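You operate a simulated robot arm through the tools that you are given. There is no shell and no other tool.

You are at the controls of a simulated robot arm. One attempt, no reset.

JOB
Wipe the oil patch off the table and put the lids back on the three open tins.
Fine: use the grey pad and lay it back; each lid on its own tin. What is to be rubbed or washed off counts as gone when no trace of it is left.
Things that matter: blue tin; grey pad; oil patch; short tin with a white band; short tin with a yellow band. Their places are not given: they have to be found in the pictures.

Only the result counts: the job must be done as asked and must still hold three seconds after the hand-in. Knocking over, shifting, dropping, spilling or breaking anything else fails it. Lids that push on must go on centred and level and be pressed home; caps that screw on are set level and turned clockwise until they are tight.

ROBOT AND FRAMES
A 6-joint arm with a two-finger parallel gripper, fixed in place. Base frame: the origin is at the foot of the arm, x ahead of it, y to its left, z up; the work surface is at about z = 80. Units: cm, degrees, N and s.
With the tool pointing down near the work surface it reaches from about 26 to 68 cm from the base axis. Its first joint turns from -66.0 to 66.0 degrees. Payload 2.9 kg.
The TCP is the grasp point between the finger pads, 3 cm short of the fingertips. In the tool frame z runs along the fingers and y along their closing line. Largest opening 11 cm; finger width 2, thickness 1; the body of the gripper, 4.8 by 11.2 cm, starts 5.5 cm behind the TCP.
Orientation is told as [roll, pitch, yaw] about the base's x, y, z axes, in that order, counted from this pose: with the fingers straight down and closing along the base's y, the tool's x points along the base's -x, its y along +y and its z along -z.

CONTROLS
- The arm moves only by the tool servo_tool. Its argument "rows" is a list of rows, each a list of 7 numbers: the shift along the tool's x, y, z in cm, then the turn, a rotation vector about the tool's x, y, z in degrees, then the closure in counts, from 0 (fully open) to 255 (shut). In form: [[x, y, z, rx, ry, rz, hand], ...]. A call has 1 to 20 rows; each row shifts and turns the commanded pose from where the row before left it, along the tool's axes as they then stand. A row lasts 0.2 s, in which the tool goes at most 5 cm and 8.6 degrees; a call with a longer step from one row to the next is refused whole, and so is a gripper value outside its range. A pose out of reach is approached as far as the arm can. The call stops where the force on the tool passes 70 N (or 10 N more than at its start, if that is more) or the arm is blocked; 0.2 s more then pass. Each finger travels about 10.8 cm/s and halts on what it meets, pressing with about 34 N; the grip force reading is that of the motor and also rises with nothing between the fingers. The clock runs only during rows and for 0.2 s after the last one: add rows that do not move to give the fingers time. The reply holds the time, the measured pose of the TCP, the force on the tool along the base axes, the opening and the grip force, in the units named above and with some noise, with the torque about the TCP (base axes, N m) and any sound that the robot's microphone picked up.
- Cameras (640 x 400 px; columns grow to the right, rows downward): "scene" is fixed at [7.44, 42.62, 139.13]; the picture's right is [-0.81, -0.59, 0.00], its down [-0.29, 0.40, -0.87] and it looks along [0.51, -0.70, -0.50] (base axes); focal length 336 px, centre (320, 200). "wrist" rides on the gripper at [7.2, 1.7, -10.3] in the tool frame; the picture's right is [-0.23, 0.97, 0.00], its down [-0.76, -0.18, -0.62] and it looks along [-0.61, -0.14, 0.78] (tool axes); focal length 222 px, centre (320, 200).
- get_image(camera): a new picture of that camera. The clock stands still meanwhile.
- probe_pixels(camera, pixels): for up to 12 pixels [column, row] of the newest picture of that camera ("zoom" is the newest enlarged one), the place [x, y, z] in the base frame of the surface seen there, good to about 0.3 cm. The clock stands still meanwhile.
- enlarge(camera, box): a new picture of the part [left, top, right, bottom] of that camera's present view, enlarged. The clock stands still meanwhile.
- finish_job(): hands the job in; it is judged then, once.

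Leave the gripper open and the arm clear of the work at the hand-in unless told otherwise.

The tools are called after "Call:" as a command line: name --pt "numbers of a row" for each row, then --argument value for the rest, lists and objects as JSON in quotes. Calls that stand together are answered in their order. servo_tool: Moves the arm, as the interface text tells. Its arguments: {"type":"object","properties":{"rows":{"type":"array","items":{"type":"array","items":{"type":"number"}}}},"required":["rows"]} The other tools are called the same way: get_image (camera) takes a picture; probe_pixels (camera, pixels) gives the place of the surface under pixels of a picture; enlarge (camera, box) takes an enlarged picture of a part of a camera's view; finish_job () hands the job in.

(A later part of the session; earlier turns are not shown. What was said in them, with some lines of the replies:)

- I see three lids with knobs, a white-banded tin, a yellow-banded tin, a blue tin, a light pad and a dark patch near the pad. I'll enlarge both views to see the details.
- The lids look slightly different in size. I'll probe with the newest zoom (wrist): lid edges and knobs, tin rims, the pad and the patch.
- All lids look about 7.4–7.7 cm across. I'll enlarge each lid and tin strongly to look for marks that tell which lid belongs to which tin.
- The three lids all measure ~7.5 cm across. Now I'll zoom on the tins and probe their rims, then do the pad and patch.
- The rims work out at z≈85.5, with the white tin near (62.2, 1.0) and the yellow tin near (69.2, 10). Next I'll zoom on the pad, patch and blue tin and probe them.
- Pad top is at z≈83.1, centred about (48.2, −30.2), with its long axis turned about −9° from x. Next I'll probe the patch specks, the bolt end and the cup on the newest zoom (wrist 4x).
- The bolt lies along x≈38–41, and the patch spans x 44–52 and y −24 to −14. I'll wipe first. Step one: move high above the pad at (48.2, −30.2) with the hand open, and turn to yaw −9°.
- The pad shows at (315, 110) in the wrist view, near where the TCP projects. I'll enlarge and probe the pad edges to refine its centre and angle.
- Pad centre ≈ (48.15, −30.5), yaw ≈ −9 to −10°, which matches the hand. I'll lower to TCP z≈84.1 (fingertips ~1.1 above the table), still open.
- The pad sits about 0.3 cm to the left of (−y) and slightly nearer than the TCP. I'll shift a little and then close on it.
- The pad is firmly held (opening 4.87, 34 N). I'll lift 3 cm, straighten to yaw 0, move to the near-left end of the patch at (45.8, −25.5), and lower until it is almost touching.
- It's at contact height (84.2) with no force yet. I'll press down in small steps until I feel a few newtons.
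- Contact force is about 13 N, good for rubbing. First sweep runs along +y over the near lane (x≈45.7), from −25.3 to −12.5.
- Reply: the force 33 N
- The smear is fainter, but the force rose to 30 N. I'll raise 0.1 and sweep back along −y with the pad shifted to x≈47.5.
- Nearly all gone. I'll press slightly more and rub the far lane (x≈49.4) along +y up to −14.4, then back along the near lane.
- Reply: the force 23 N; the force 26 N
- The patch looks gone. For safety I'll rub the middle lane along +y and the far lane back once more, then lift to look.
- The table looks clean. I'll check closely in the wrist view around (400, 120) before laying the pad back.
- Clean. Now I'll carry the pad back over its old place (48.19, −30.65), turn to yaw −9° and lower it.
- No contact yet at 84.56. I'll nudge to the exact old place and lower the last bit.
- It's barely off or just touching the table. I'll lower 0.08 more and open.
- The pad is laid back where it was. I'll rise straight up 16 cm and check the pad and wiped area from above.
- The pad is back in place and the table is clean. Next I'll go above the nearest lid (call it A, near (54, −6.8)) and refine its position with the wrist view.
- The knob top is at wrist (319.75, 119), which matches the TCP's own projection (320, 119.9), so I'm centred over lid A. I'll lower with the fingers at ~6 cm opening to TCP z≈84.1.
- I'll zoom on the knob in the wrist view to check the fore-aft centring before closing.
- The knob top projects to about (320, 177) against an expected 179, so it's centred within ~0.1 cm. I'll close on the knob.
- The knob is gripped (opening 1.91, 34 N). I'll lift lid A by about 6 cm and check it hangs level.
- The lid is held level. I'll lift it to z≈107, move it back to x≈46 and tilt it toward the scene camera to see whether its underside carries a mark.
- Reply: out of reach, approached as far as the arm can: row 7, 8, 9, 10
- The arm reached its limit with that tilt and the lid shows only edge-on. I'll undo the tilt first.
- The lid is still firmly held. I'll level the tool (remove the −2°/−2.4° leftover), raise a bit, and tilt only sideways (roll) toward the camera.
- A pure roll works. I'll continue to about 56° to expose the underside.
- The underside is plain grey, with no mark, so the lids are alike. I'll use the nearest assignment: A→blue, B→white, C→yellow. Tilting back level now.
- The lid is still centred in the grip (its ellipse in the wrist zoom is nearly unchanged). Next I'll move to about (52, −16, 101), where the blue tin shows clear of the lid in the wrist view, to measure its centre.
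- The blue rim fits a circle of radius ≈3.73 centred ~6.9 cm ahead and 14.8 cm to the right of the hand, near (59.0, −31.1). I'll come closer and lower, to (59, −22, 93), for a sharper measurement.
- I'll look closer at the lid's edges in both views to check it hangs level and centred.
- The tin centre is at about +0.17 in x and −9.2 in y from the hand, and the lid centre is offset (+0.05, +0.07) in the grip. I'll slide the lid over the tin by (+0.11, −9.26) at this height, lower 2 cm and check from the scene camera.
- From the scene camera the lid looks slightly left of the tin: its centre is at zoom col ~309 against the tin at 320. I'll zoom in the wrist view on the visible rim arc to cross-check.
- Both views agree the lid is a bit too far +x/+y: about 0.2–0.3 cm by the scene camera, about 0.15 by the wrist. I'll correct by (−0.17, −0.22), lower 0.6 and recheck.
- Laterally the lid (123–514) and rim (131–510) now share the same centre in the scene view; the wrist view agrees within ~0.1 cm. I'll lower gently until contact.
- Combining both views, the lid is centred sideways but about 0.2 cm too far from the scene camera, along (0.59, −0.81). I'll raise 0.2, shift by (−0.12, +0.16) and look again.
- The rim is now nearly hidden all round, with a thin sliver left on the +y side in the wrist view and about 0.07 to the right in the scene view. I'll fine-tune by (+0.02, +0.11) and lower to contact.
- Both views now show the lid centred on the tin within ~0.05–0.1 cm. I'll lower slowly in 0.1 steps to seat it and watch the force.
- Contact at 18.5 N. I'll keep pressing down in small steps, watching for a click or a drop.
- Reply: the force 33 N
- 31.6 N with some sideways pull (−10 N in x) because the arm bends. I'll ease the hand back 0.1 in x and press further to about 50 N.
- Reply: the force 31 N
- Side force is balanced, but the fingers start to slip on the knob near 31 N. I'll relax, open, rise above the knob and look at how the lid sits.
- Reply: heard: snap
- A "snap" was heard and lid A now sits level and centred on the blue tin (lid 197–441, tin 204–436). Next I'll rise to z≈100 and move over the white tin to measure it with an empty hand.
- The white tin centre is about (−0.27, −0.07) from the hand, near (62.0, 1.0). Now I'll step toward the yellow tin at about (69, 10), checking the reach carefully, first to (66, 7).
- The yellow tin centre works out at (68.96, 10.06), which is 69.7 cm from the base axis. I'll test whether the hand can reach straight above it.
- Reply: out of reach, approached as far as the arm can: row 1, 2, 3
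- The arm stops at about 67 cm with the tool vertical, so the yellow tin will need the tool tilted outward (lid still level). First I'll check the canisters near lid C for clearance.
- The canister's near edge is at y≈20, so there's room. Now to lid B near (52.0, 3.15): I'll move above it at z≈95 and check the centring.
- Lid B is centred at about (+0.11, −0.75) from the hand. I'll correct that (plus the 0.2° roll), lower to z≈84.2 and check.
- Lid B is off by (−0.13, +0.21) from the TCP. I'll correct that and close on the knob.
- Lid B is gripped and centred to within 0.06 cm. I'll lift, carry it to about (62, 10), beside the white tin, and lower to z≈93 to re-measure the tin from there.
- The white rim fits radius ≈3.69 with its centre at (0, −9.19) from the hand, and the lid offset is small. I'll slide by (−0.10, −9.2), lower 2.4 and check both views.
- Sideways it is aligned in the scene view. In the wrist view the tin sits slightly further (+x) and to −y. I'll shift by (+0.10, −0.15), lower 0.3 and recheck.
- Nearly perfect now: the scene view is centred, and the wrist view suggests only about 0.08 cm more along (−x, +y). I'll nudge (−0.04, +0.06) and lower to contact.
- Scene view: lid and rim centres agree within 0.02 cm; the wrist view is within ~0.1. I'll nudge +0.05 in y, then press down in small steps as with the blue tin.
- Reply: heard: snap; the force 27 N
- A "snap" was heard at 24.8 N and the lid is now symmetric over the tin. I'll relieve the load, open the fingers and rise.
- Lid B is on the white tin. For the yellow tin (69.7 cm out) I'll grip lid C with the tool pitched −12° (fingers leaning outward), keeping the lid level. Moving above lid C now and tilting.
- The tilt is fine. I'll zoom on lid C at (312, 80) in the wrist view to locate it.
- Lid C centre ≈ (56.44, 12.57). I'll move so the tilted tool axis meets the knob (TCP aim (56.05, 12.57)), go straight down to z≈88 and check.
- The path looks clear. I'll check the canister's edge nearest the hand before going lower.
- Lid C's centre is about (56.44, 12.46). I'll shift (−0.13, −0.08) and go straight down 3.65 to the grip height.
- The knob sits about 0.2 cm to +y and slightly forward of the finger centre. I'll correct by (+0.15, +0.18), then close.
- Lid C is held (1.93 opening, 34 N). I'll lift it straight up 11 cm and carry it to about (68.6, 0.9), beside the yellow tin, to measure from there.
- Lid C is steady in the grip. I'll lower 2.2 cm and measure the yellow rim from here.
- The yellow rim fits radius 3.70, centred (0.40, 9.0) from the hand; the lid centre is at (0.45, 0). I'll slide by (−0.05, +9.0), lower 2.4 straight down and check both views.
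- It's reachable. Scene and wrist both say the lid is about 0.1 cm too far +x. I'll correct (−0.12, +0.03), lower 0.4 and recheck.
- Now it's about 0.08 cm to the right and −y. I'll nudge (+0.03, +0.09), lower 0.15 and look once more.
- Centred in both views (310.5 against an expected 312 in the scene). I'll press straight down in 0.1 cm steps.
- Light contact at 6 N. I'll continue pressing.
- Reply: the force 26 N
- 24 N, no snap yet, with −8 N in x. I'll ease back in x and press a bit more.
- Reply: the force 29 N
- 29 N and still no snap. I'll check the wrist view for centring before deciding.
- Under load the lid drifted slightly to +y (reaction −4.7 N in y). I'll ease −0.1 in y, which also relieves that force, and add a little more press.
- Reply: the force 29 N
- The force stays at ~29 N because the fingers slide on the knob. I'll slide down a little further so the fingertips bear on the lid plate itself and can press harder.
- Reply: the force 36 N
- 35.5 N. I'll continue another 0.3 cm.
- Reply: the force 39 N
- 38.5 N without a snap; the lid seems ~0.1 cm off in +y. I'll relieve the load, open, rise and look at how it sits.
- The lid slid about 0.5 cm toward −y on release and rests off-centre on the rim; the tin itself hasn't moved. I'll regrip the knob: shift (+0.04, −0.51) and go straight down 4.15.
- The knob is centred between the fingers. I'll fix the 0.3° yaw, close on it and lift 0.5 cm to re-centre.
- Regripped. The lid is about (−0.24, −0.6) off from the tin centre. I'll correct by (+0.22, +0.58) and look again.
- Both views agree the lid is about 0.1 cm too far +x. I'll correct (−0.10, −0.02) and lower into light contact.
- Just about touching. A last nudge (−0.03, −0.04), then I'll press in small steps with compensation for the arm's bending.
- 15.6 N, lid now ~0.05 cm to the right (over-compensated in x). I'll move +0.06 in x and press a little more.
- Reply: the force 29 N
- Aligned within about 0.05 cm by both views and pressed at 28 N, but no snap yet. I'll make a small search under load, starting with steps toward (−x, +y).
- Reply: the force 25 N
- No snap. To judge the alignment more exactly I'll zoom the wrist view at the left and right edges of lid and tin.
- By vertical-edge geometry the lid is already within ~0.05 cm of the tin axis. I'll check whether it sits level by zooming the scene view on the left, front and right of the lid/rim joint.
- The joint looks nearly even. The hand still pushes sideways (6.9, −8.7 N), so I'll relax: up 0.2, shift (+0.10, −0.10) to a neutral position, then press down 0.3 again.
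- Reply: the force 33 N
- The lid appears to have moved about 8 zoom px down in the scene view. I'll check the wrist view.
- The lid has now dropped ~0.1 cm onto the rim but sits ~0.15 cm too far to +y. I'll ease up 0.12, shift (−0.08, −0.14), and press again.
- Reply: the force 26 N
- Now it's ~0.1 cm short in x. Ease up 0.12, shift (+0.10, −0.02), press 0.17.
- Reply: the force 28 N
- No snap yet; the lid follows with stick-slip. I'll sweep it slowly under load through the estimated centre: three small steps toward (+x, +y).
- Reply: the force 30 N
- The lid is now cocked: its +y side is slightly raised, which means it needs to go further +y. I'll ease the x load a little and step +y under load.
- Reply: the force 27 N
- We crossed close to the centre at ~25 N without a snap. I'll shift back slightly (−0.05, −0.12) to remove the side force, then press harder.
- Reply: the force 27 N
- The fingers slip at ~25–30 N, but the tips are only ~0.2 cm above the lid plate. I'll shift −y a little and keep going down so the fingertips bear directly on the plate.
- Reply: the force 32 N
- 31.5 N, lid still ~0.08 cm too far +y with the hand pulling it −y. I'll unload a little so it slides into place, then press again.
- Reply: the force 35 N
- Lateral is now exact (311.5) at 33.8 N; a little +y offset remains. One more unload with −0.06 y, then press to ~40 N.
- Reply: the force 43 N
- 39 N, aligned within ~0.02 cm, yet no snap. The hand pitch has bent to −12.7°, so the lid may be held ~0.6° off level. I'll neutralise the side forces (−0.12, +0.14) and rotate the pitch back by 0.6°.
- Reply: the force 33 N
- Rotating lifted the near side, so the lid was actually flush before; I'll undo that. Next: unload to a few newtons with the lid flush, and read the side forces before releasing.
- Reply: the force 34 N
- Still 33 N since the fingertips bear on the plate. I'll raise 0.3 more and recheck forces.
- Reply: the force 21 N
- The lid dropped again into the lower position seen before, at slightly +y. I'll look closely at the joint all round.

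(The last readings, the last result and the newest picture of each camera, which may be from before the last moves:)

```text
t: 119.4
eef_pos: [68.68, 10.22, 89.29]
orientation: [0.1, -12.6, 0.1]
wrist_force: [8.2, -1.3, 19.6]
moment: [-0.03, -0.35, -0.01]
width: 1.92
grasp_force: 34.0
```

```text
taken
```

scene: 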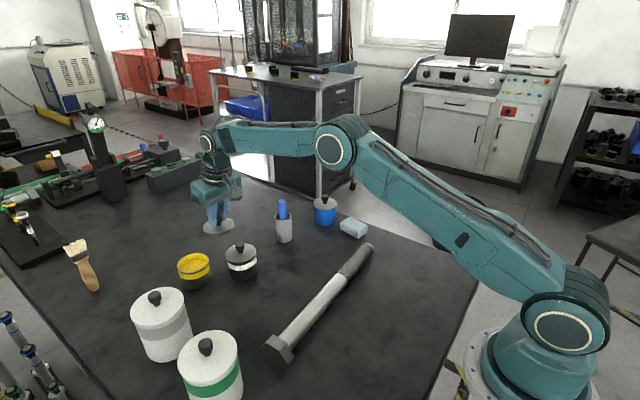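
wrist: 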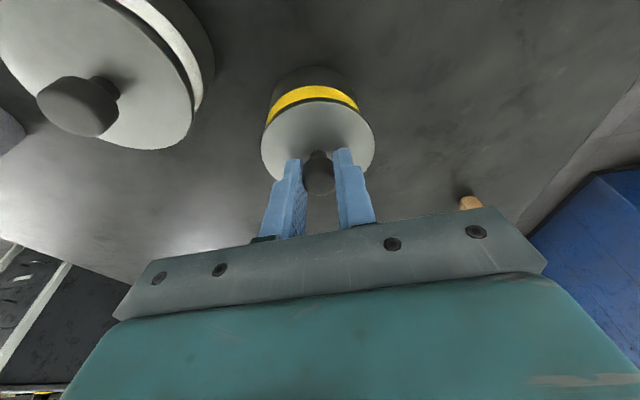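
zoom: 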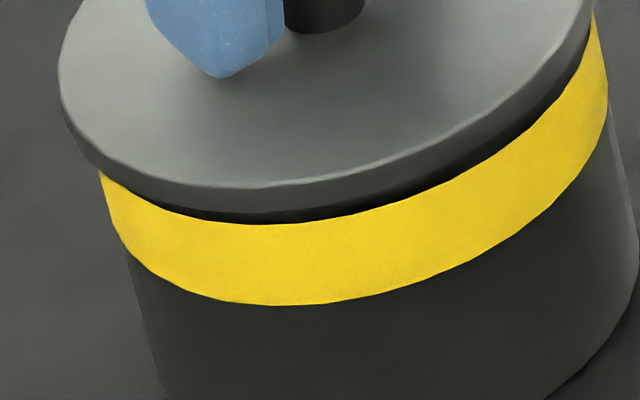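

The "drop" is just a sideways shift: the lid is now ~(−0.08, +0.17) off. I'll search more carefully: unload to ~10 N, move −y 0.17, press to ~22 N, then sweep +x in small steps.

Call:
servo_tool --pt "-0.025 0 -0.12 0 0 0 255" --pt "0 -0.09 0 0 0 0 255" --pt "0 -0.09 0 0 0 0 255" --pt "0.025 0 0.12 0 0 0 255" --pt "0 0 0 0 0 0 255"

Call:
enlarge --camera "scene" --box '[173, 247, 213, 277]'

Call:
enlarge --camera "wrist" --box '[256, 70, 384, 150]'

```text
t: 120.6
eef_pos: [68.51, 9.98, 89.38]
orientation: [0.1, -12.6, 0.2]
wrist_force: [1.2, 10.6, 22.8]
moment: [0.2, 0.08, -0.05]
width: 1.95
grasp_force: 34.1
```

```text
13.33 times, centred on (193, 262) of scene
```

zoom: 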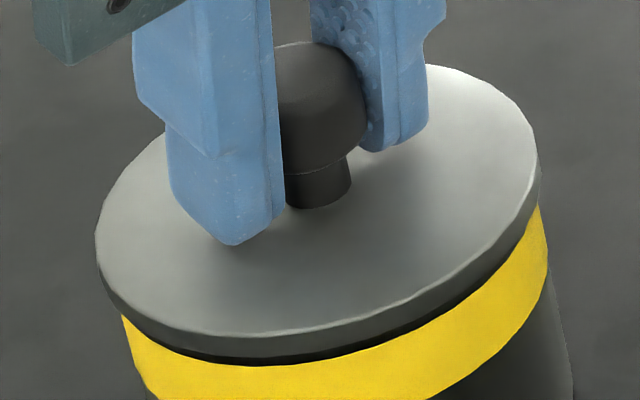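

```text
5.00 times, centred on (320, 110) of wrist
```

zoom: 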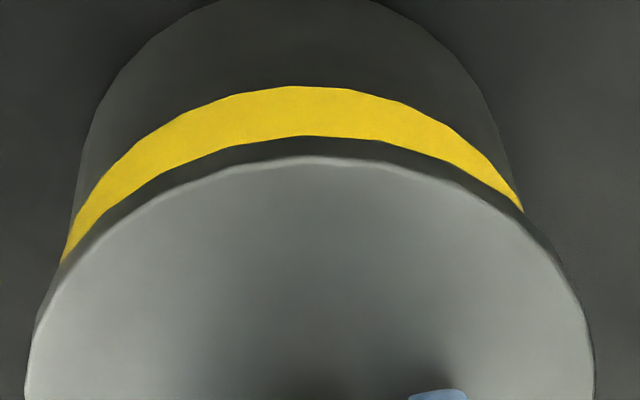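

Now at about (−0.2, +0.13). I'll sweep +x/−y toward the centre in three small steps under load.

Call:
servo_tool --pt "-0.059 0 0.012 0 0 0 255" --pt "-0.059 0 0.012 0 0 0 255" --pt "-0.059 0 0.012 0 0 0 255" --pt "0 0 0 0 0 0 255"

Call:
enlarge --camera "scene" --box '[173, 247, 213, 277]'

Call:
enlarge --camera "wrist" --box '[256, 70, 384, 150]'

```text
t: 121.6
eef_pos: [68.68, 9.8, 89.26]
orientation: [0.0, -12.4, -0.1]
wrist_force: [-10.5, 5.7, 25.7]
moment: [0.02, 0.2, -0.05]
width: 1.94
grasp_force: 33.9
```

```text
13.33 times, centred on (193, 262) of scene
```

zoom: 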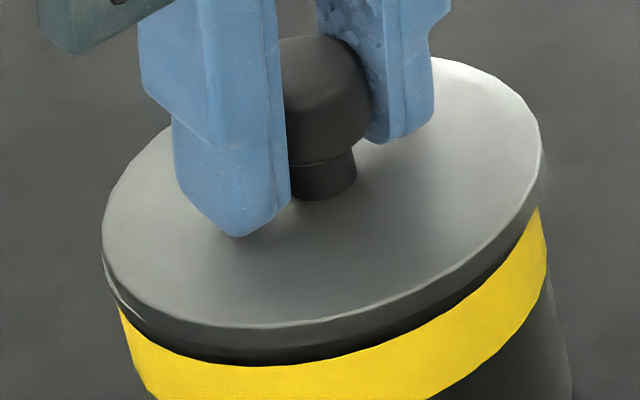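

```text
5.00 times, centred on (320, 110) of wrist
```

zoom: 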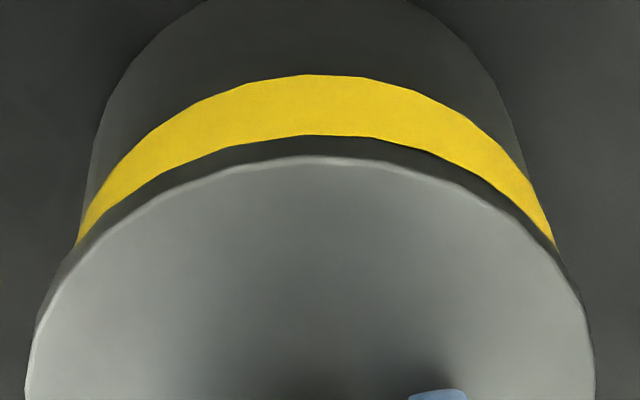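

Stick-slip under load makes this unreliable. I'll lift just clear of the rim, align in free air, and press again with compensation that keeps the side forces near zero.

Call:
servo_tool --pt "-0.05 0 -0.245 0 0 0 255" --pt "-0.05 0 -0.245 0 -0.2 0 255" --pt "0 0 0 0 0 0 255" --pt "0 0 0 0 0 0 255"

Call:
enlarge --camera "scene" --box '[173, 247, 213, 277]'

Call:
enlarge --camera "wrist" --box '[256, 70, 384, 150]'

```text
t: 122.6
eef_pos: [68.6, 9.88, 89.6]
orientation: [0.0, -12.4, 0.1]
wrist_force: [0.3, 0.2, 0.8]
moment: [0.0, -0.02, -0.01]
width: 1.93
grasp_force: 33.7
```

```text
13.33 times, centred on (193, 262) of scene
```

zoom: 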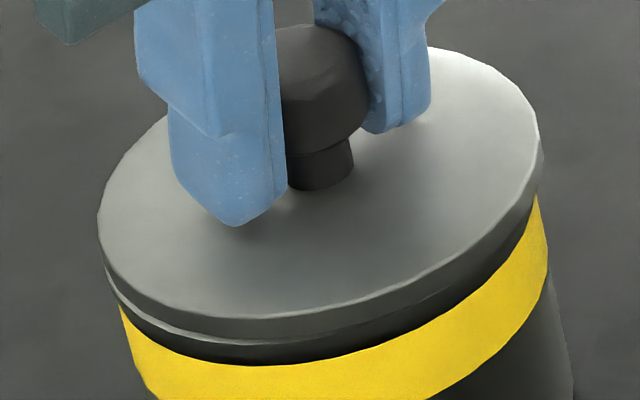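

```text
5.00 times, centred on (320, 110) of wrist
```

zoom: 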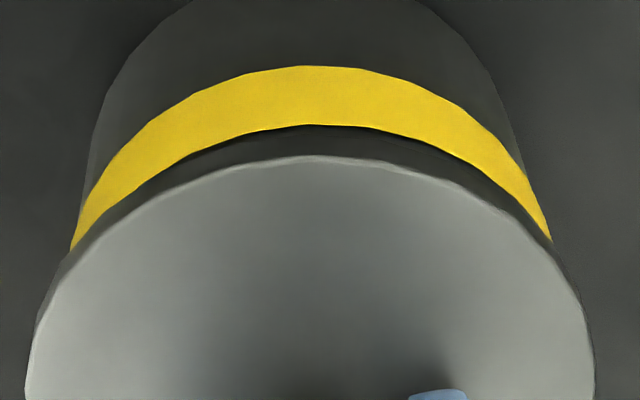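

In free air both methods agree the lid is off by about (−0.15, −0.055). I'll correct exactly that and verify.

Call:
servo_tool --pt "-0.147 0.057 0.031 0 0 0 255" --pt "0 0 0 0 0 0 255" --pt "0 0 0 0 0 0 255"

Call:
enlarge --camera "scene" --box '[173, 247, 213, 277]'

Call:
enlarge --camera "wrist" --box '[256, 70, 384, 150]'

```text
t: 123.4
eef_pos: [68.95, 9.81, 89.57]
orientation: [-0.1, -12.5, 0.1]
wrist_force: [0.1, 0.9, -0.1]
moment: [-0.01, -0.01, 0.01]
width: 1.94
grasp_force: 34.3
```

```text
13.33 times, centred on (193, 262) of scene
```

zoom: 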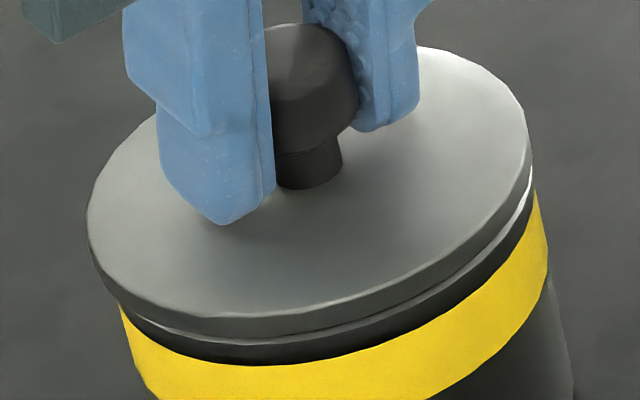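

```text
5.00 times, centred on (320, 110) of wrist
```

zoom: 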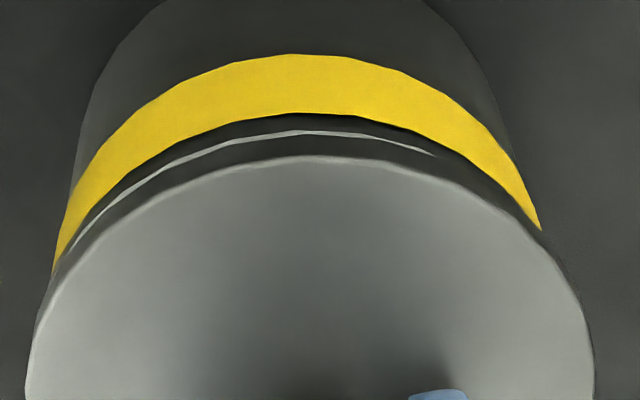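

Offset now ~(+0.01, +0.05). I'll nudge −0.05 in y, then press: 0.1 down to contact, then four compensated 0.1 steps.

Call:
servo_tool --pt "0.01 -0.05 0 0 0 0 255" --pt "0 0 0 0 0 0 255" --pt "0.0215 0 0.0977 0 0 0 255" --pt "0.05 -0.01 0.092 0 0 0 255" --pt "0.0703 -0.018 0.087 0 0 0 255" --pt "0 0 0 0 0 0 255"

Call:
enlarge --camera "scene" --box '[173, 247, 213, 277]'

Call:
enlarge --camera "wrist" --box '[256, 70, 384, 150]'

```text
t: 124.8
eef_pos: [68.76, 9.8, 89.28]
orientation: [0.0, -12.6, 0.1]
wrist_force: [0.7, 1.5, 3.8]
moment: [-0.01, 0.03, -0.04]
width: 1.95
grasp_force: 34.0
```

```text
13.33 times, centred on (193, 262) of scene
```

zoom: 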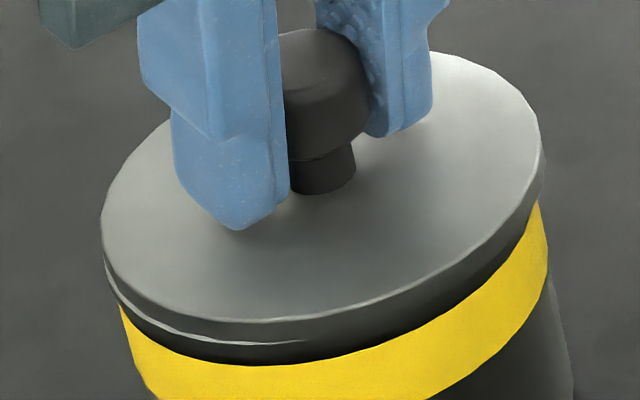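

```text
5.00 times, centred on (320, 110) of wrist
```

zoom: 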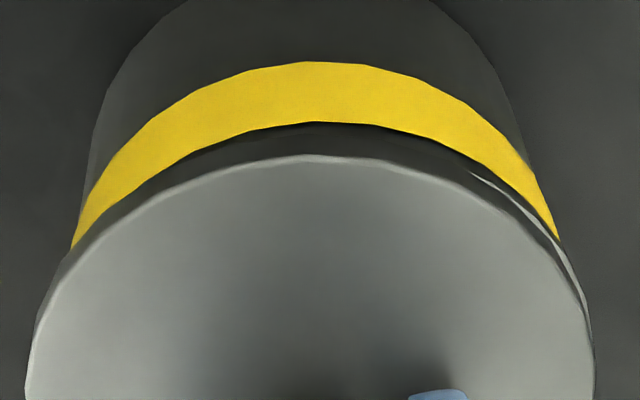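

Contact came later than assumed, so the compensation shifted it to (−0.17, −0.085). At this light contact (3.8 N) I'll shift back and check before pressing.

Call:
servo_tool --pt "-0.083 0.043 0.018 0 0 0 255" --pt "-0.083 0.043 0.018 0 0 0 255" --pt "0 0 0 0 0 0 255"

Call:
enlarge --camera "scene" --box '[173, 247, 213, 277]'

Call:
enlarge --camera "wrist" --box '[256, 70, 384, 150]'

```text
t: 125.6
eef_pos: [69.07, 9.87, 89.46]
orientation: [0.0, -12.5, 0.1]
wrist_force: [0.3, -2.2, 3.7]
moment: [-0.07, 0.11, 0.03]
width: 1.92
grasp_force: 33.6
```

```text
13.33 times, centred on (193, 262) of scene
```

zoom: 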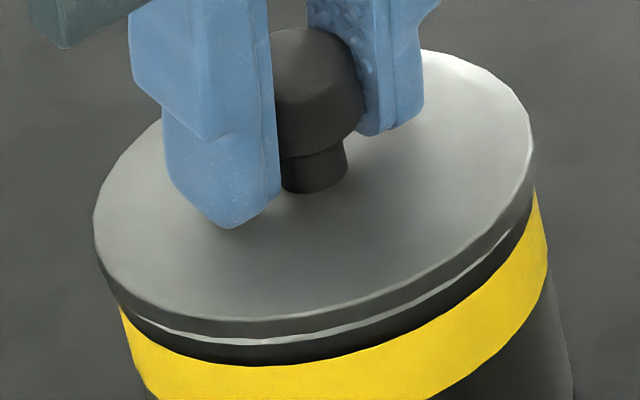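

```text
5.00 times, centred on (320, 110) of wrist
```

zoom: 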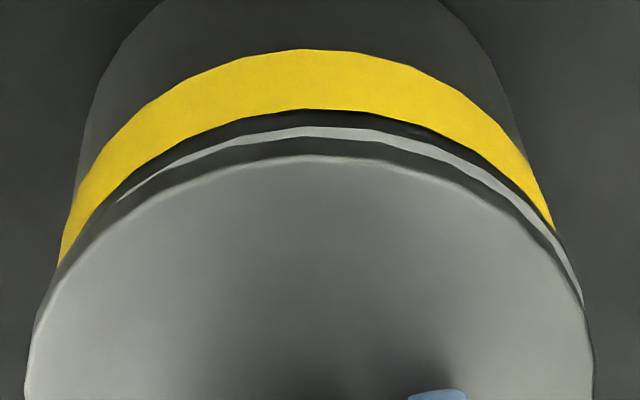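

There's a visible gap on the −x side, so the lid is tilted ~1° in the grip (near side up). I'll rotate the hand pitch by −1° (compensating x) to level it and look.

Call:
servo_tool --pt "0.03 0 -0.03 0 -0.5 0 255" --pt "0.03 0 -0.03 0 -0.5 0 255" --pt "0 0 0 0 0 0 255" --pt "0 0 0 0 0 0 255"

Call:
enlarge --camera "scene" --box '[173, 247, 213, 277]'

Call:
enlarge --camera "wrist" --box '[256, 70, 384, 150]'

```text
t: 126.6
eef_pos: [68.89, 9.89, 89.41]
orientation: [0.0, -13.6, 0.1]
wrist_force: [0.5, -2.6, 9.7]
moment: [-0.12, 0.25, 0.11]
width: 1.93
grasp_force: 34.3
```

```text
13.33 times, centred on (193, 262) of scene
```

zoom: 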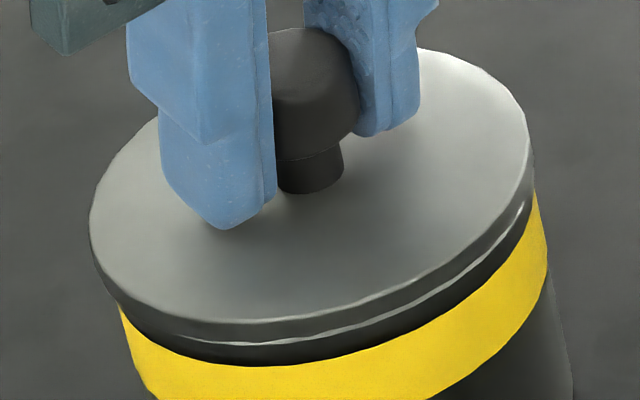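

```text
5.00 times, centred on (320, 110) of wrist
```

zoom: 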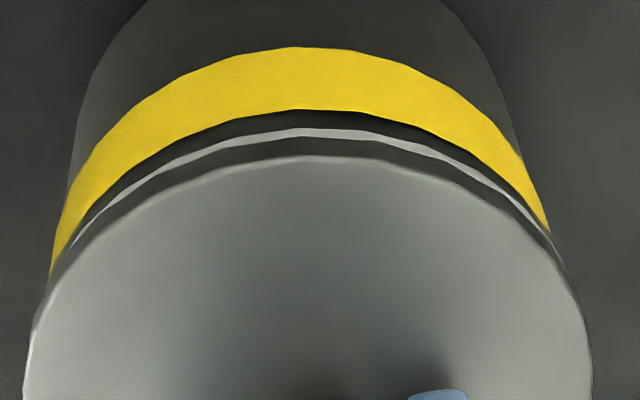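

The rim shows evenly on the near side, so the lid is ~0.08 cm too far +x. I'll shift −0.08 in x, then press in compensated steps.

Call:
servo_tool --pt "0.078 0 -0.018 0 0 0 255" --pt "0.06 -0.015 0.09 0 0 0 255" --pt "0.065 -0.018 0.088 0 0 0 255" --pt "0 0 0 0 0 0 255"

Call:
enlarge --camera "scene" --box '[173, 247, 213, 277]'

Call:
enlarge --camera "wrist" --box '[256, 70, 384, 150]'

```text
t: 127.6
eef_pos: [68.82, 9.91, 89.39]
orientation: [0.1, -13.9, 0.1]
wrist_force: [5.3, 3.6, 23.3]
moment: [0.15, 0.53, -0.03]
width: 1.9
grasp_force: 33.9
```

```text
13.33 times, centred on (193, 262) of scene
```

zoom: 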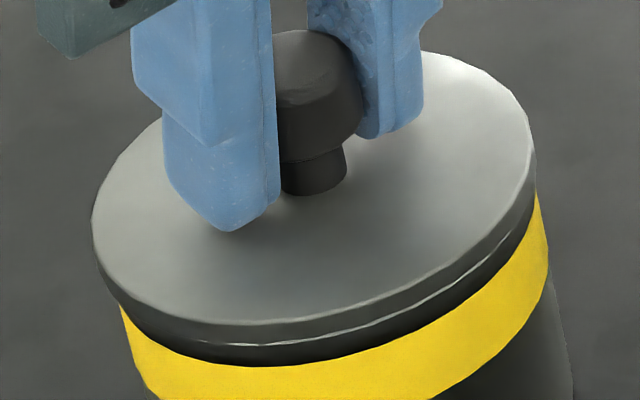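

```text
5.00 times, centred on (320, 110) of wrist
```

zoom: 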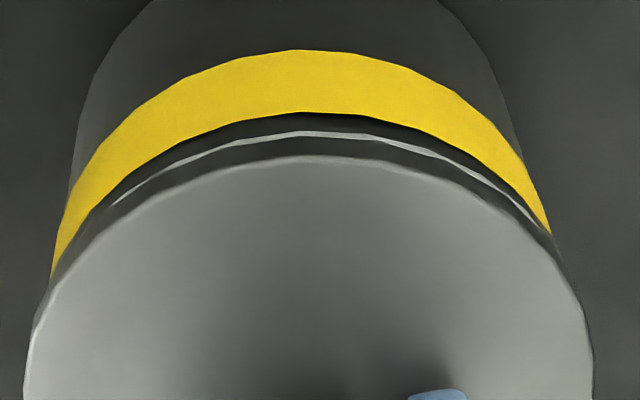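

The moment reading shows contact only on the −x side: I rotated the wrong way (+x side is up). I'll rotate back +1.2° with a slight unload and watch the moment.

Call:
servo_tool --pt "-0.022 0 -0.098 0 0.4 0 255" --pt "0 0 0 0 0.4 0 255" --pt "0 0 0 0 0.4 0 255" --pt "0 0 0 0 0 0 255"

Call:
enlarge --camera "scene" --box '[173, 247, 213, 277]'

Call:
enlarge --camera "wrist" --box '[256, 70, 384, 150]'

```text
t: 128.6
eef_pos: [68.7, 9.83, 89.18]
orientation: [0.0, -12.4, 0.1]
wrist_force: [-1.0, 4.2, 19.6]
moment: [-0.02, -0.61, 0.13]
width: 1.89
grasp_force: 33.7
```

```text
13.33 times, centred on (193, 262) of scene
```

zoom: 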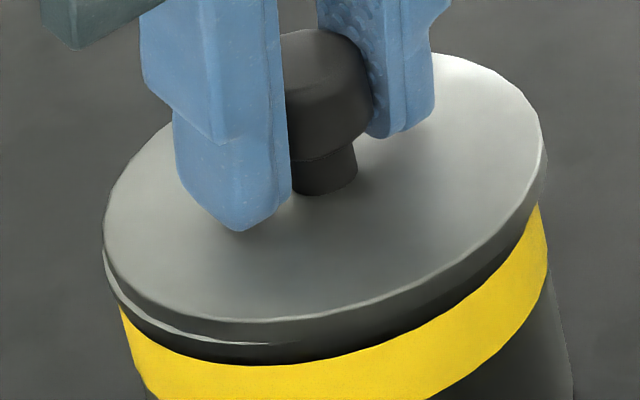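

```text
5.00 times, centred on (320, 110) of wrist
```

zoom: 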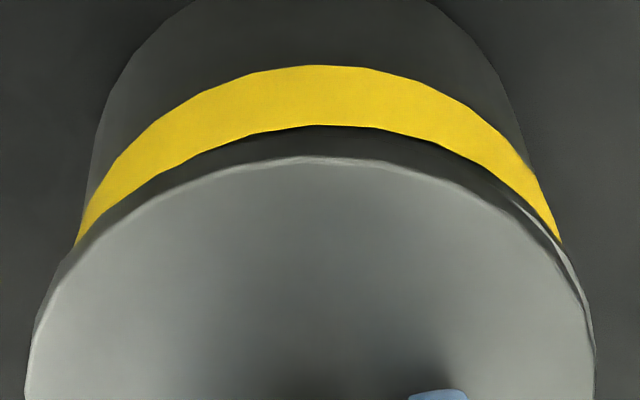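

Now it's over-rotated the other way. The stiff grip keeps the lid from sitting flush, so I'll change tactic: unload, release gently, regrip the level lid, centre it in free air, set it down lightly, release, then press on the knob top with closed fingers.

Call:
servo_tool --pt "-0.033 0 -0.147 0 -0.3 0 255" --pt "0 0.02 -0.03 0 -0.3 0 255" --pt "0 0 0 0 0 0 255" --pt "0 0 0 0 0 0 255"

```text
t: 129.6
eef_pos: [68.72, 9.81, 89.25]
orientation: [0.0, -12.8, 0.0]
wrist_force: [2.3, -0.2, 7.7]
moment: [-0.07, 0.12, -0.02]
width: 1.92
grasp_force: 33.8
```

7.7 N left, side forces small. I'll raise 0.04 more and open the fingers slowly in small counts.

Call:
servo_tool --pt "-0.01 0 -0.04 0 0.15 0 255" --pt "0 0 0 0 0 0 225" --pt "0 0 0 0 0 0 216" --pt "0 0 0 0 0 0 212" --pt "0 0 0 0 0 0 209" --pt "0 0 0 0 0 0 206" --pt "0 0 0 0 0 0 203" --pt "0 0 0 0 0 0 200" --pt "0 0 0 0 0 0 195" --pt "0 0 0 0 0 0 190" --pt "0 0 0 0 0 0 180" --pt "0 0 0 0 0 0 165" --pt "0 0 0 0 0 0 165"

Call:
enlarge --camera "scene" --box '[173, 247, 213, 277]'

Call:
enlarge --camera "wrist" --box '[256, 70, 384, 190]'

```text
t: 132.4
eef_pos: [68.69, 9.88, 89.42]
orientation: [0.0, -12.8, 0.0]
wrist_force: [-1.2, -0.9, 2.2]
moment: [-0.02, 0.02, -0.01]
width: 3.87
grasp_force: 0.0
heard: snap
```

```text
13.33 times, centred on (193, 262) of scene
```

zoom: 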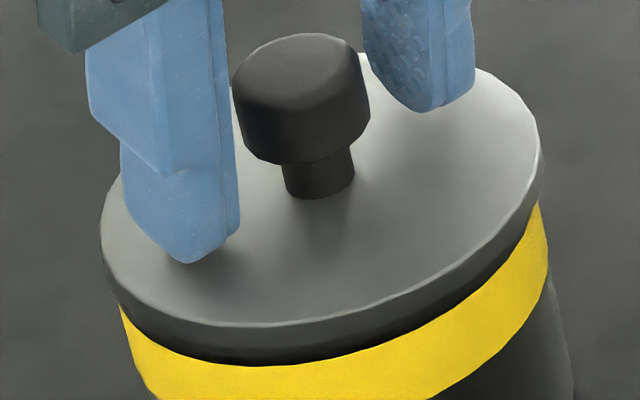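

```text
3.33 times, centred on (320, 130) of wrist
```

zoom: 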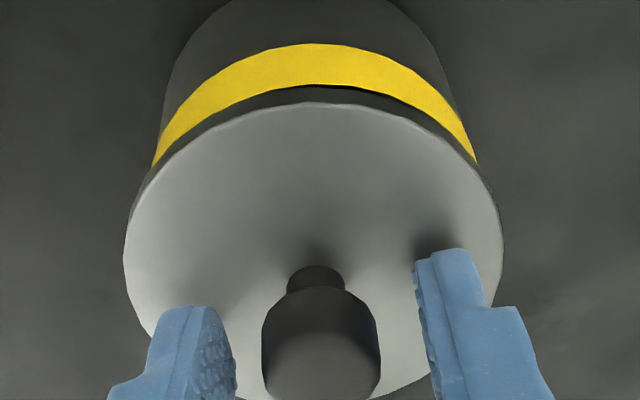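

A "snap" was heard as the lid settled flush on release. I'll open wider, rise straight up 6 cm and inspect it.

Call:
servo_tool --pt "0 0 0 0 0 0 116" --pt "0 0 0 0 0 0 116" --pt "-0.222 0 -0.975 0 0 0 116" --pt "-0.443 0 -1.95 0 0 0 116" --pt "-0.665 0 -2.925 0 0 0 116" --pt "0 0 0 0 0 0 116"

Call:
enlarge --camera "scene" --box '[173, 240, 221, 285]'

Call:
enlarge --camera "wrist" --box '[256, 30, 384, 150]'

```text
t: 133.8
eef_pos: [68.64, 9.6, 95.35]
orientation: [0.0, -12.7, 0.1]
wrist_force: [0.6, 0.6, -0.2]
moment: [-0.02, 0.01, 0.01]
width: 5.99
grasp_force: 0.0
```

```text
8.89 times, centred on (197, 262) of scene
```

zoom: 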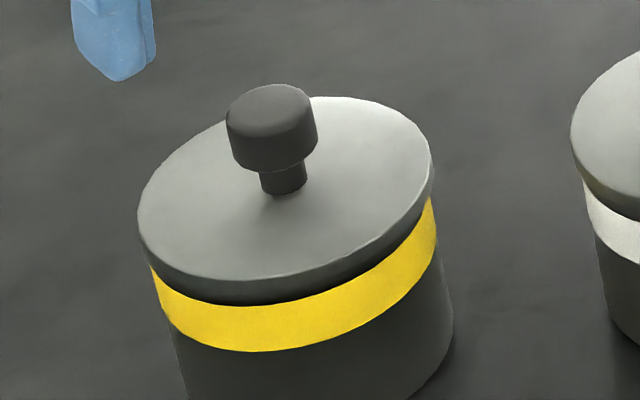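

```text
3.33 times, centred on (320, 90) of wrist
```

zoom: 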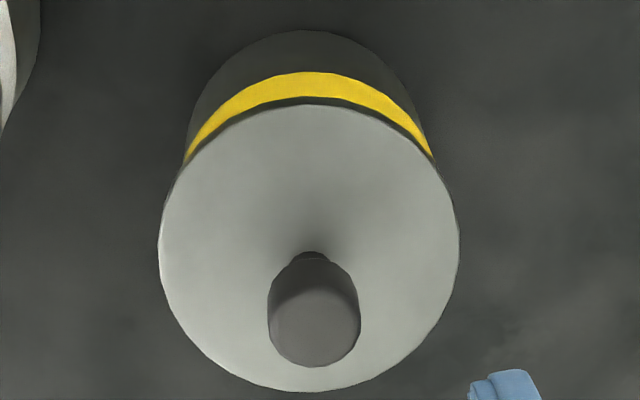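

Lid C sits flush on the yellow tin. I'll measure its centring by comparing the lid edges with the tin body edges, using the white tin as a reference.

Call:
enlarge --camera "scene" --box '[168, 250, 224, 292]'

Call:
enlarge --camera "scene" --box '[214, 242, 270, 284]'

Call:
enlarge --camera "scene" --box '[297, 192, 353, 234]'

```text
9.52 times, centred on (196, 271) of scene
```

zoom: 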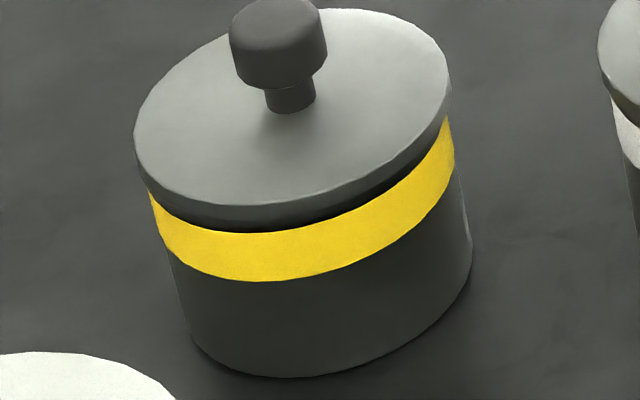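

```text
9.52 times, centred on (242, 263) of scene
```

zoom: 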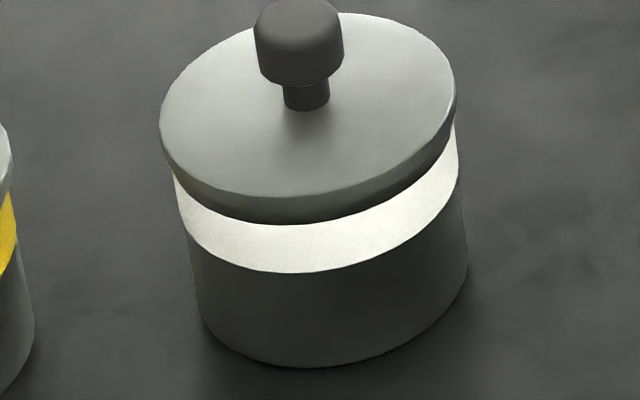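

```text
9.52 times, centred on (325, 213) of scene
```

zoom: 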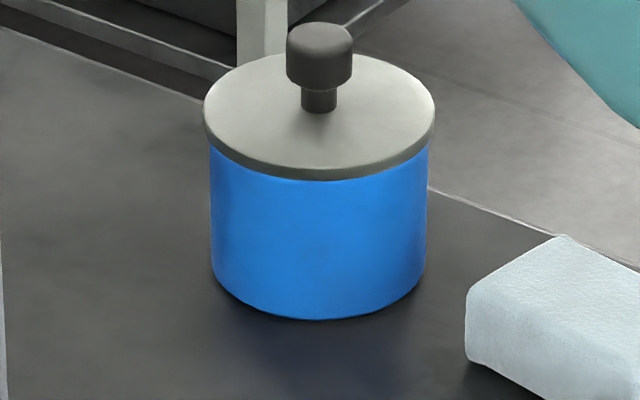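

By this measure blue and white are exactly centred, but the yellow lid looks ~0.16 cm off toward the right in the scene view. I'll zoom in on its edges to be sure.

Call:
enlarge --camera "scene" --box '[172, 262, 188, 290]'

Call:
enlarge --camera "scene" --box '[202, 252, 218, 280]'

Call:
enlarge --camera "scene" --box '[218, 254, 234, 282]'

Call:
enlarge --camera "scene" --box '[248, 244, 264, 272]'

```text
14.29 times, centred on (180, 276) of scene
```

zoom: 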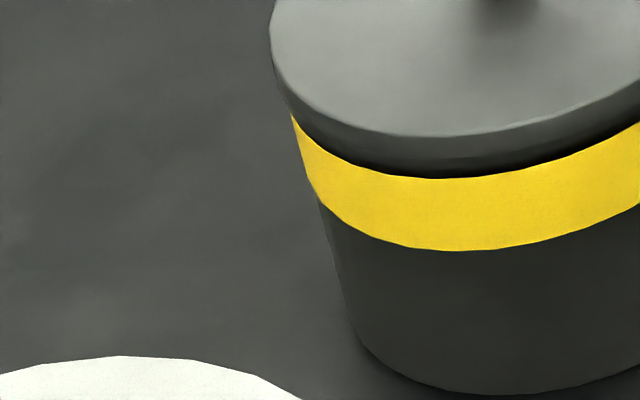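

```text
14.29 times, centred on (210, 266) of scene
```

zoom: 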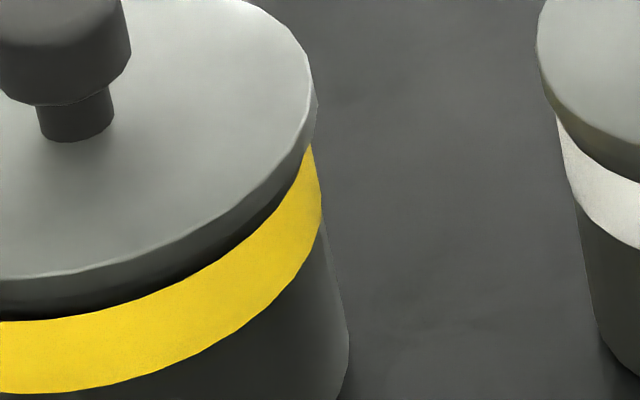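

```text
14.29 times, centred on (226, 268) of scene
```

zoom: 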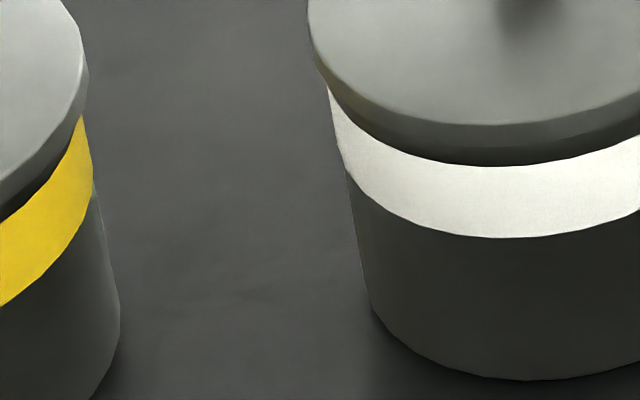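

```text
14.29 times, centred on (256, 258) of scene
```

zoom: 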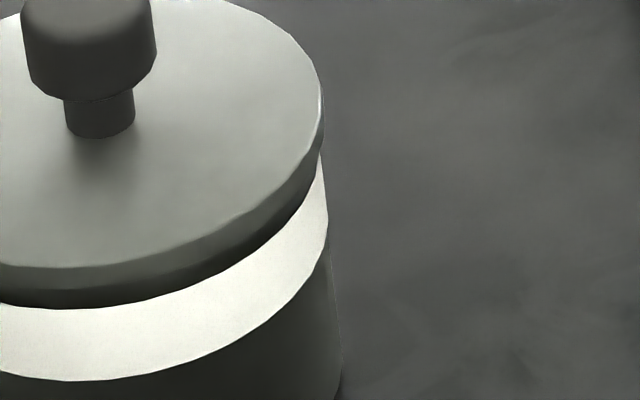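

To measure the yellow lid's x-offset properly I'll look from the −y side: move inward to about (64.5, 6, 99), level the tool, and yaw +90° so the wrist camera faces +y.

Call:
servo_tool --pt "1.618 -1.8 -2.235 0 0 0 60" --pt "1.618 -1.8 -2.235 0 0 0 0" --pt "0 0 0 0 6.35 0 0" --pt "0 0 0 0 6.35 0 0" --pt "0 0 0 0 0 -8.2 0" --pt "0 0 0 0 0 -8.2 0" --pt "0 0 0 0 0 -8.2 0" --pt "0 0 0 0 0 -8.2 0" --pt "0 0 0 0 0 -8.2 0" --pt "0 0 0 0 0 -8.2 0" --pt "0 0 0 0 0 -8.2 0" --pt "0 0 0 0 0 -8.2 0" --pt "0 0 0 0 0 -8.2 0" --pt "0 0 0 0 0 -8.2 0" --pt "0 0 0 0 0 -8 0" --pt "0 0 0 0 0 0 0" --pt "0 0 0 0 0 0 0"

Call:
get_image --camera "wrist"

Call:
get_image --camera "scene"

```text
t: 137.4
eef_pos: [64.64, 6.3, 98.97]
orientation: [-0.2, 0.0, 90.0]
wrist_force: [-0.2, -0.2, 0.1]
moment: [0.02, 0.01, 0.0]
width: 10.98
grasp_force: 0.0
```

```text
taken
```

wrist: 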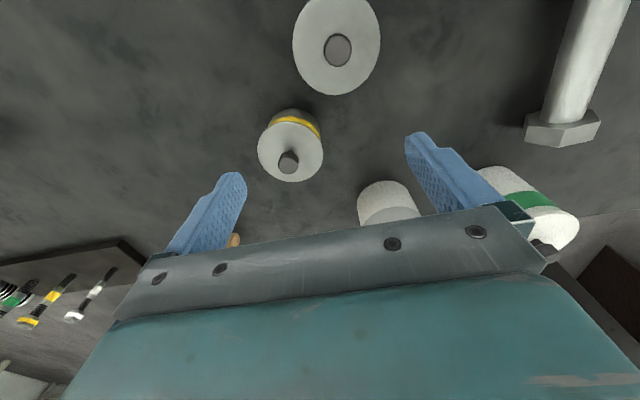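

```text
taken
```

scene: 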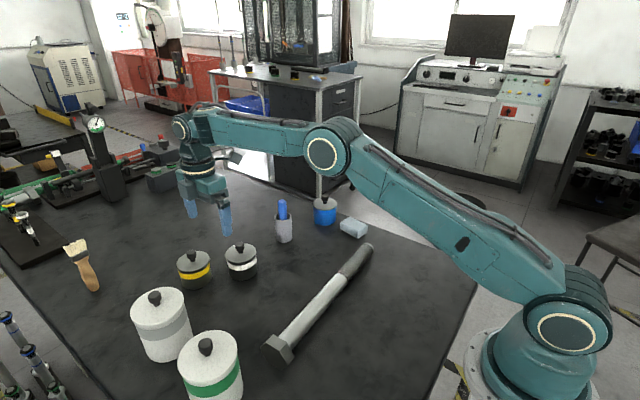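

The yellow lid is in view at (290, 150). Enlarging it.

Call:
enlarge --camera "wrist" --box '[245, 100, 341, 160]'

Call:
enlarge --camera "wrist" --box '[245, 130, 341, 190]'

```text
6.67 times, centred on (293, 130) of wrist
```

zoom: 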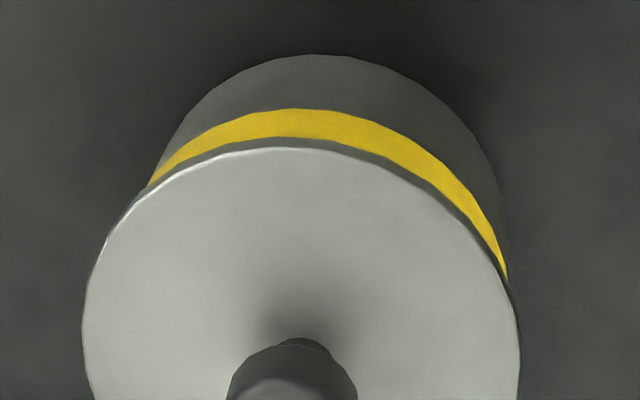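

```text
6.67 times, centred on (293, 160) of wrist
```

zoom: 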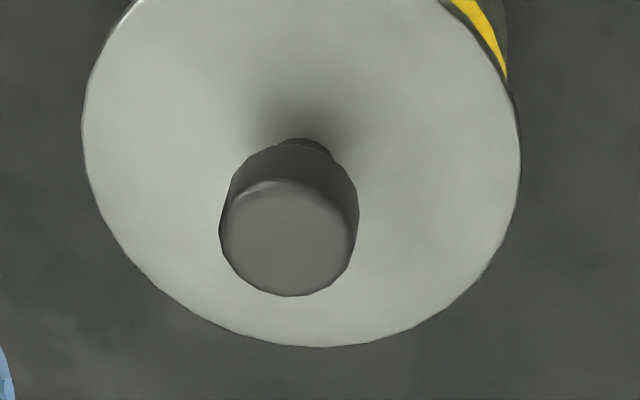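

Combining the three views, the yellow lid is within about 0.1 cm of centre, level and flush, and it snapped. All three lids are on. Now I'll retreat: up and inward to near the start pose, yaw back to 0, hand open, and check everything.

Call:
servo_tool --pt "0.83 3.17 -2.4 0 0 0 0" --pt "0.83 3.17 -2.4 0 0 0 0" --pt "0.83 3.17 -2.4 0 0 0 0" --pt "0.83 3.17 -2.4 0 0 0 0" --pt "0.83 3.17 -2.4 0 0 0 0" --pt "0.83 3.17 -2.4 0 0 0 0" --pt "0 0 0 0 0 8.2 0" --pt "0 0 0 0 0 8.2 0" --pt "0 0 0 0 0 8.2 0" --pt "0 0 0 0 0 8.2 0" --pt "0 0 0 0 0 8.2 0" --pt "0 0 0 0 0 8.2 0" --pt "0 0 0 0 0 8.2 0" --pt "0 0 0 0 0 8.2 0" --pt "0 0 0 0 0 8.2 0" --pt "0 0 0 0 0 8.2 0" --pt "0 0 0 0 0 8 0" --pt "0 0 0 0 0 0 0"

Call:
get_image --camera "wrist"

Call:
get_image --camera "scene"

Call:
enlarge --camera "scene" --box '[160, 180, 400, 330]'

Call:
enlarge --camera "wrist" --box '[130, 60, 450, 230]'

```text
t: 141.2
eef_pos: [45.66, 1.31, 113.37]
orientation: [0.0, -0.2, -0.1]
wrist_force: [0.2, 0.7, -0.3]
moment: [0.0, 0.02, 0.01]
width: 11.0
grasp_force: 0.1
```

```text
taken
```

wrist: 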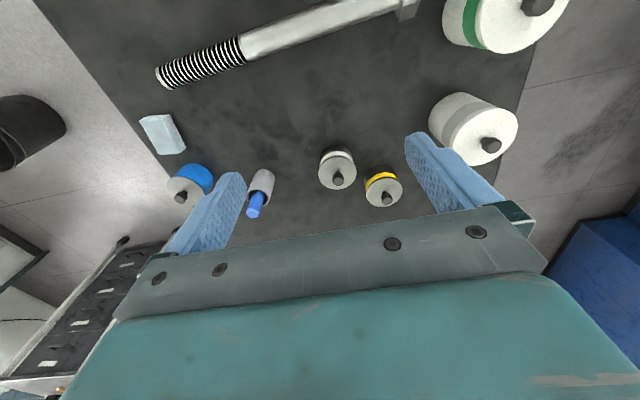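

```text
taken
```

scene: 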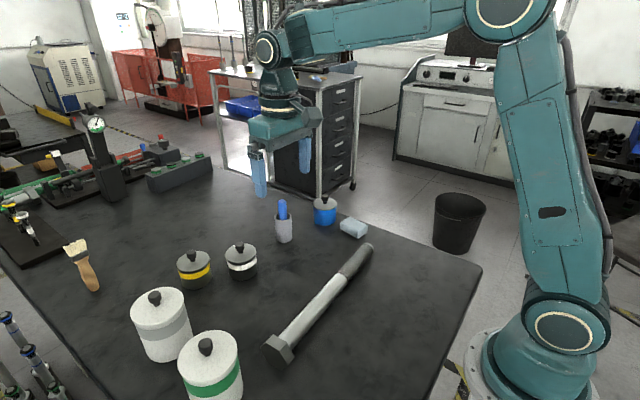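

```text
2.67 times, centred on (280, 255) of scene
```

zoom: 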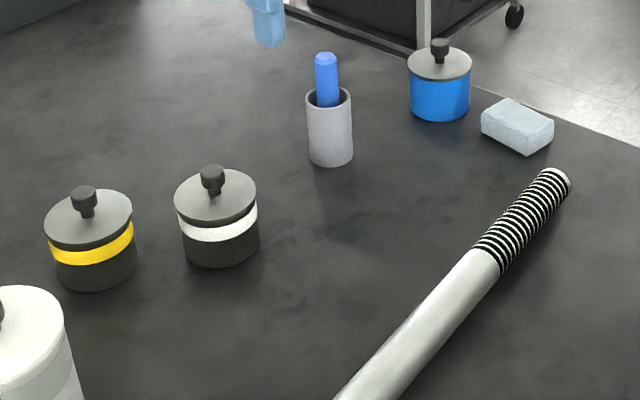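

```text
2.00 times, centred on (290, 145) of wrist
```

zoom: 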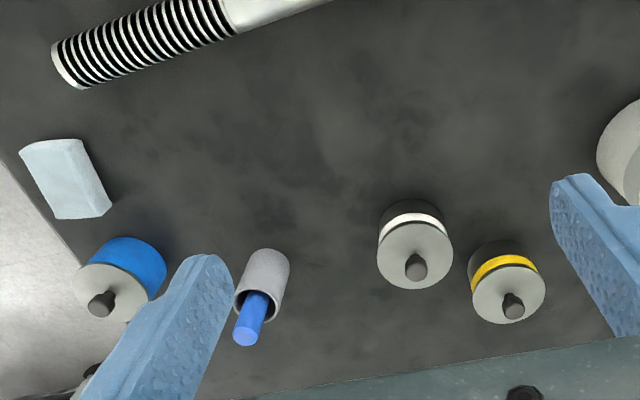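

All three tins are lidded, the pad is back, the other objects are unmoved, and the arm is at the start pose with the hand open. One last close look at the wiped area.

Call:
enlarge --camera "scene" --box '[300, 230, 364, 270]'

Call:
enlarge --camera "wrist" --box '[170, 75, 266, 135]'

```text
10.00 times, centred on (332, 250) of scene
```

zoom: 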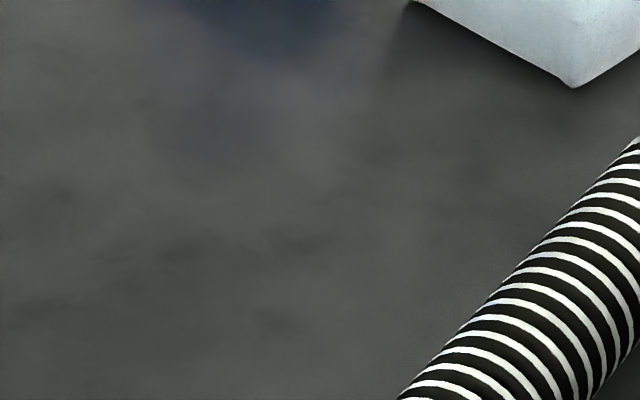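

```text
6.67 times, centred on (218, 105) of wrist
```

zoom: 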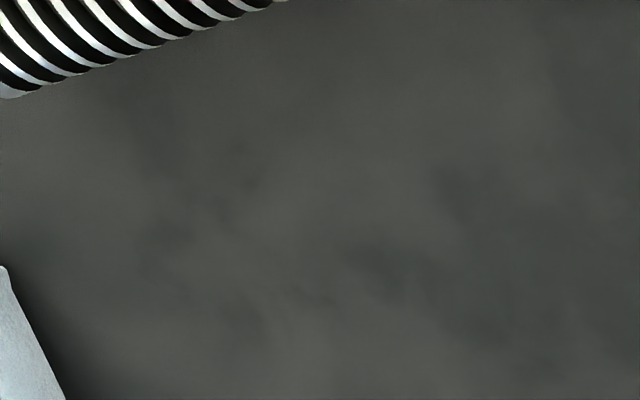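

No trace of the oil is left; only the table's own texture shows. The pad is laid back, each of the three tins has its lid on with a snap heard, and the arm is clear with the hand open. Handing in.

Call:
finish_job

```text
The job is handed in.
```

The oil patch is wiped off, the grey pad is back where it was, and all three tins have their lids on. I've handed the job in but haven't had the verdict.

- **Oil patch:** close-up views from both cameras show no trace of it, only the table's own texture.
- **Blue and white-band tins:** both lids went on with an audible snap and measure as centred on their tins. The white one snapped while I was pressing it. The blue one snapped as I let go.
- **Yellow-band tin:** this tin was just beyond reach with the hand straight down, so I worked with the hand tilted. On the first try the lid slid about 0.5 cm when I let go. It snapped on a later release and now sits flush, about 0.1 cm off centre by my best estimate (one view suggested up to 0.2 cm). The snap came as I released the lid, after the hard presses (up to about 39 N) had not seated it. I did not press it again afterwards.
- **Lid matching:** all three lids looked the same: same size, plain tops, and the one underside I checked was unmarked. I put each lid on its nearest tin, so "own tin" rests on that choice.

Nothing was knocked over or dropped, and nothing else looks moved. The arm is clear at its start pose with the hand open.
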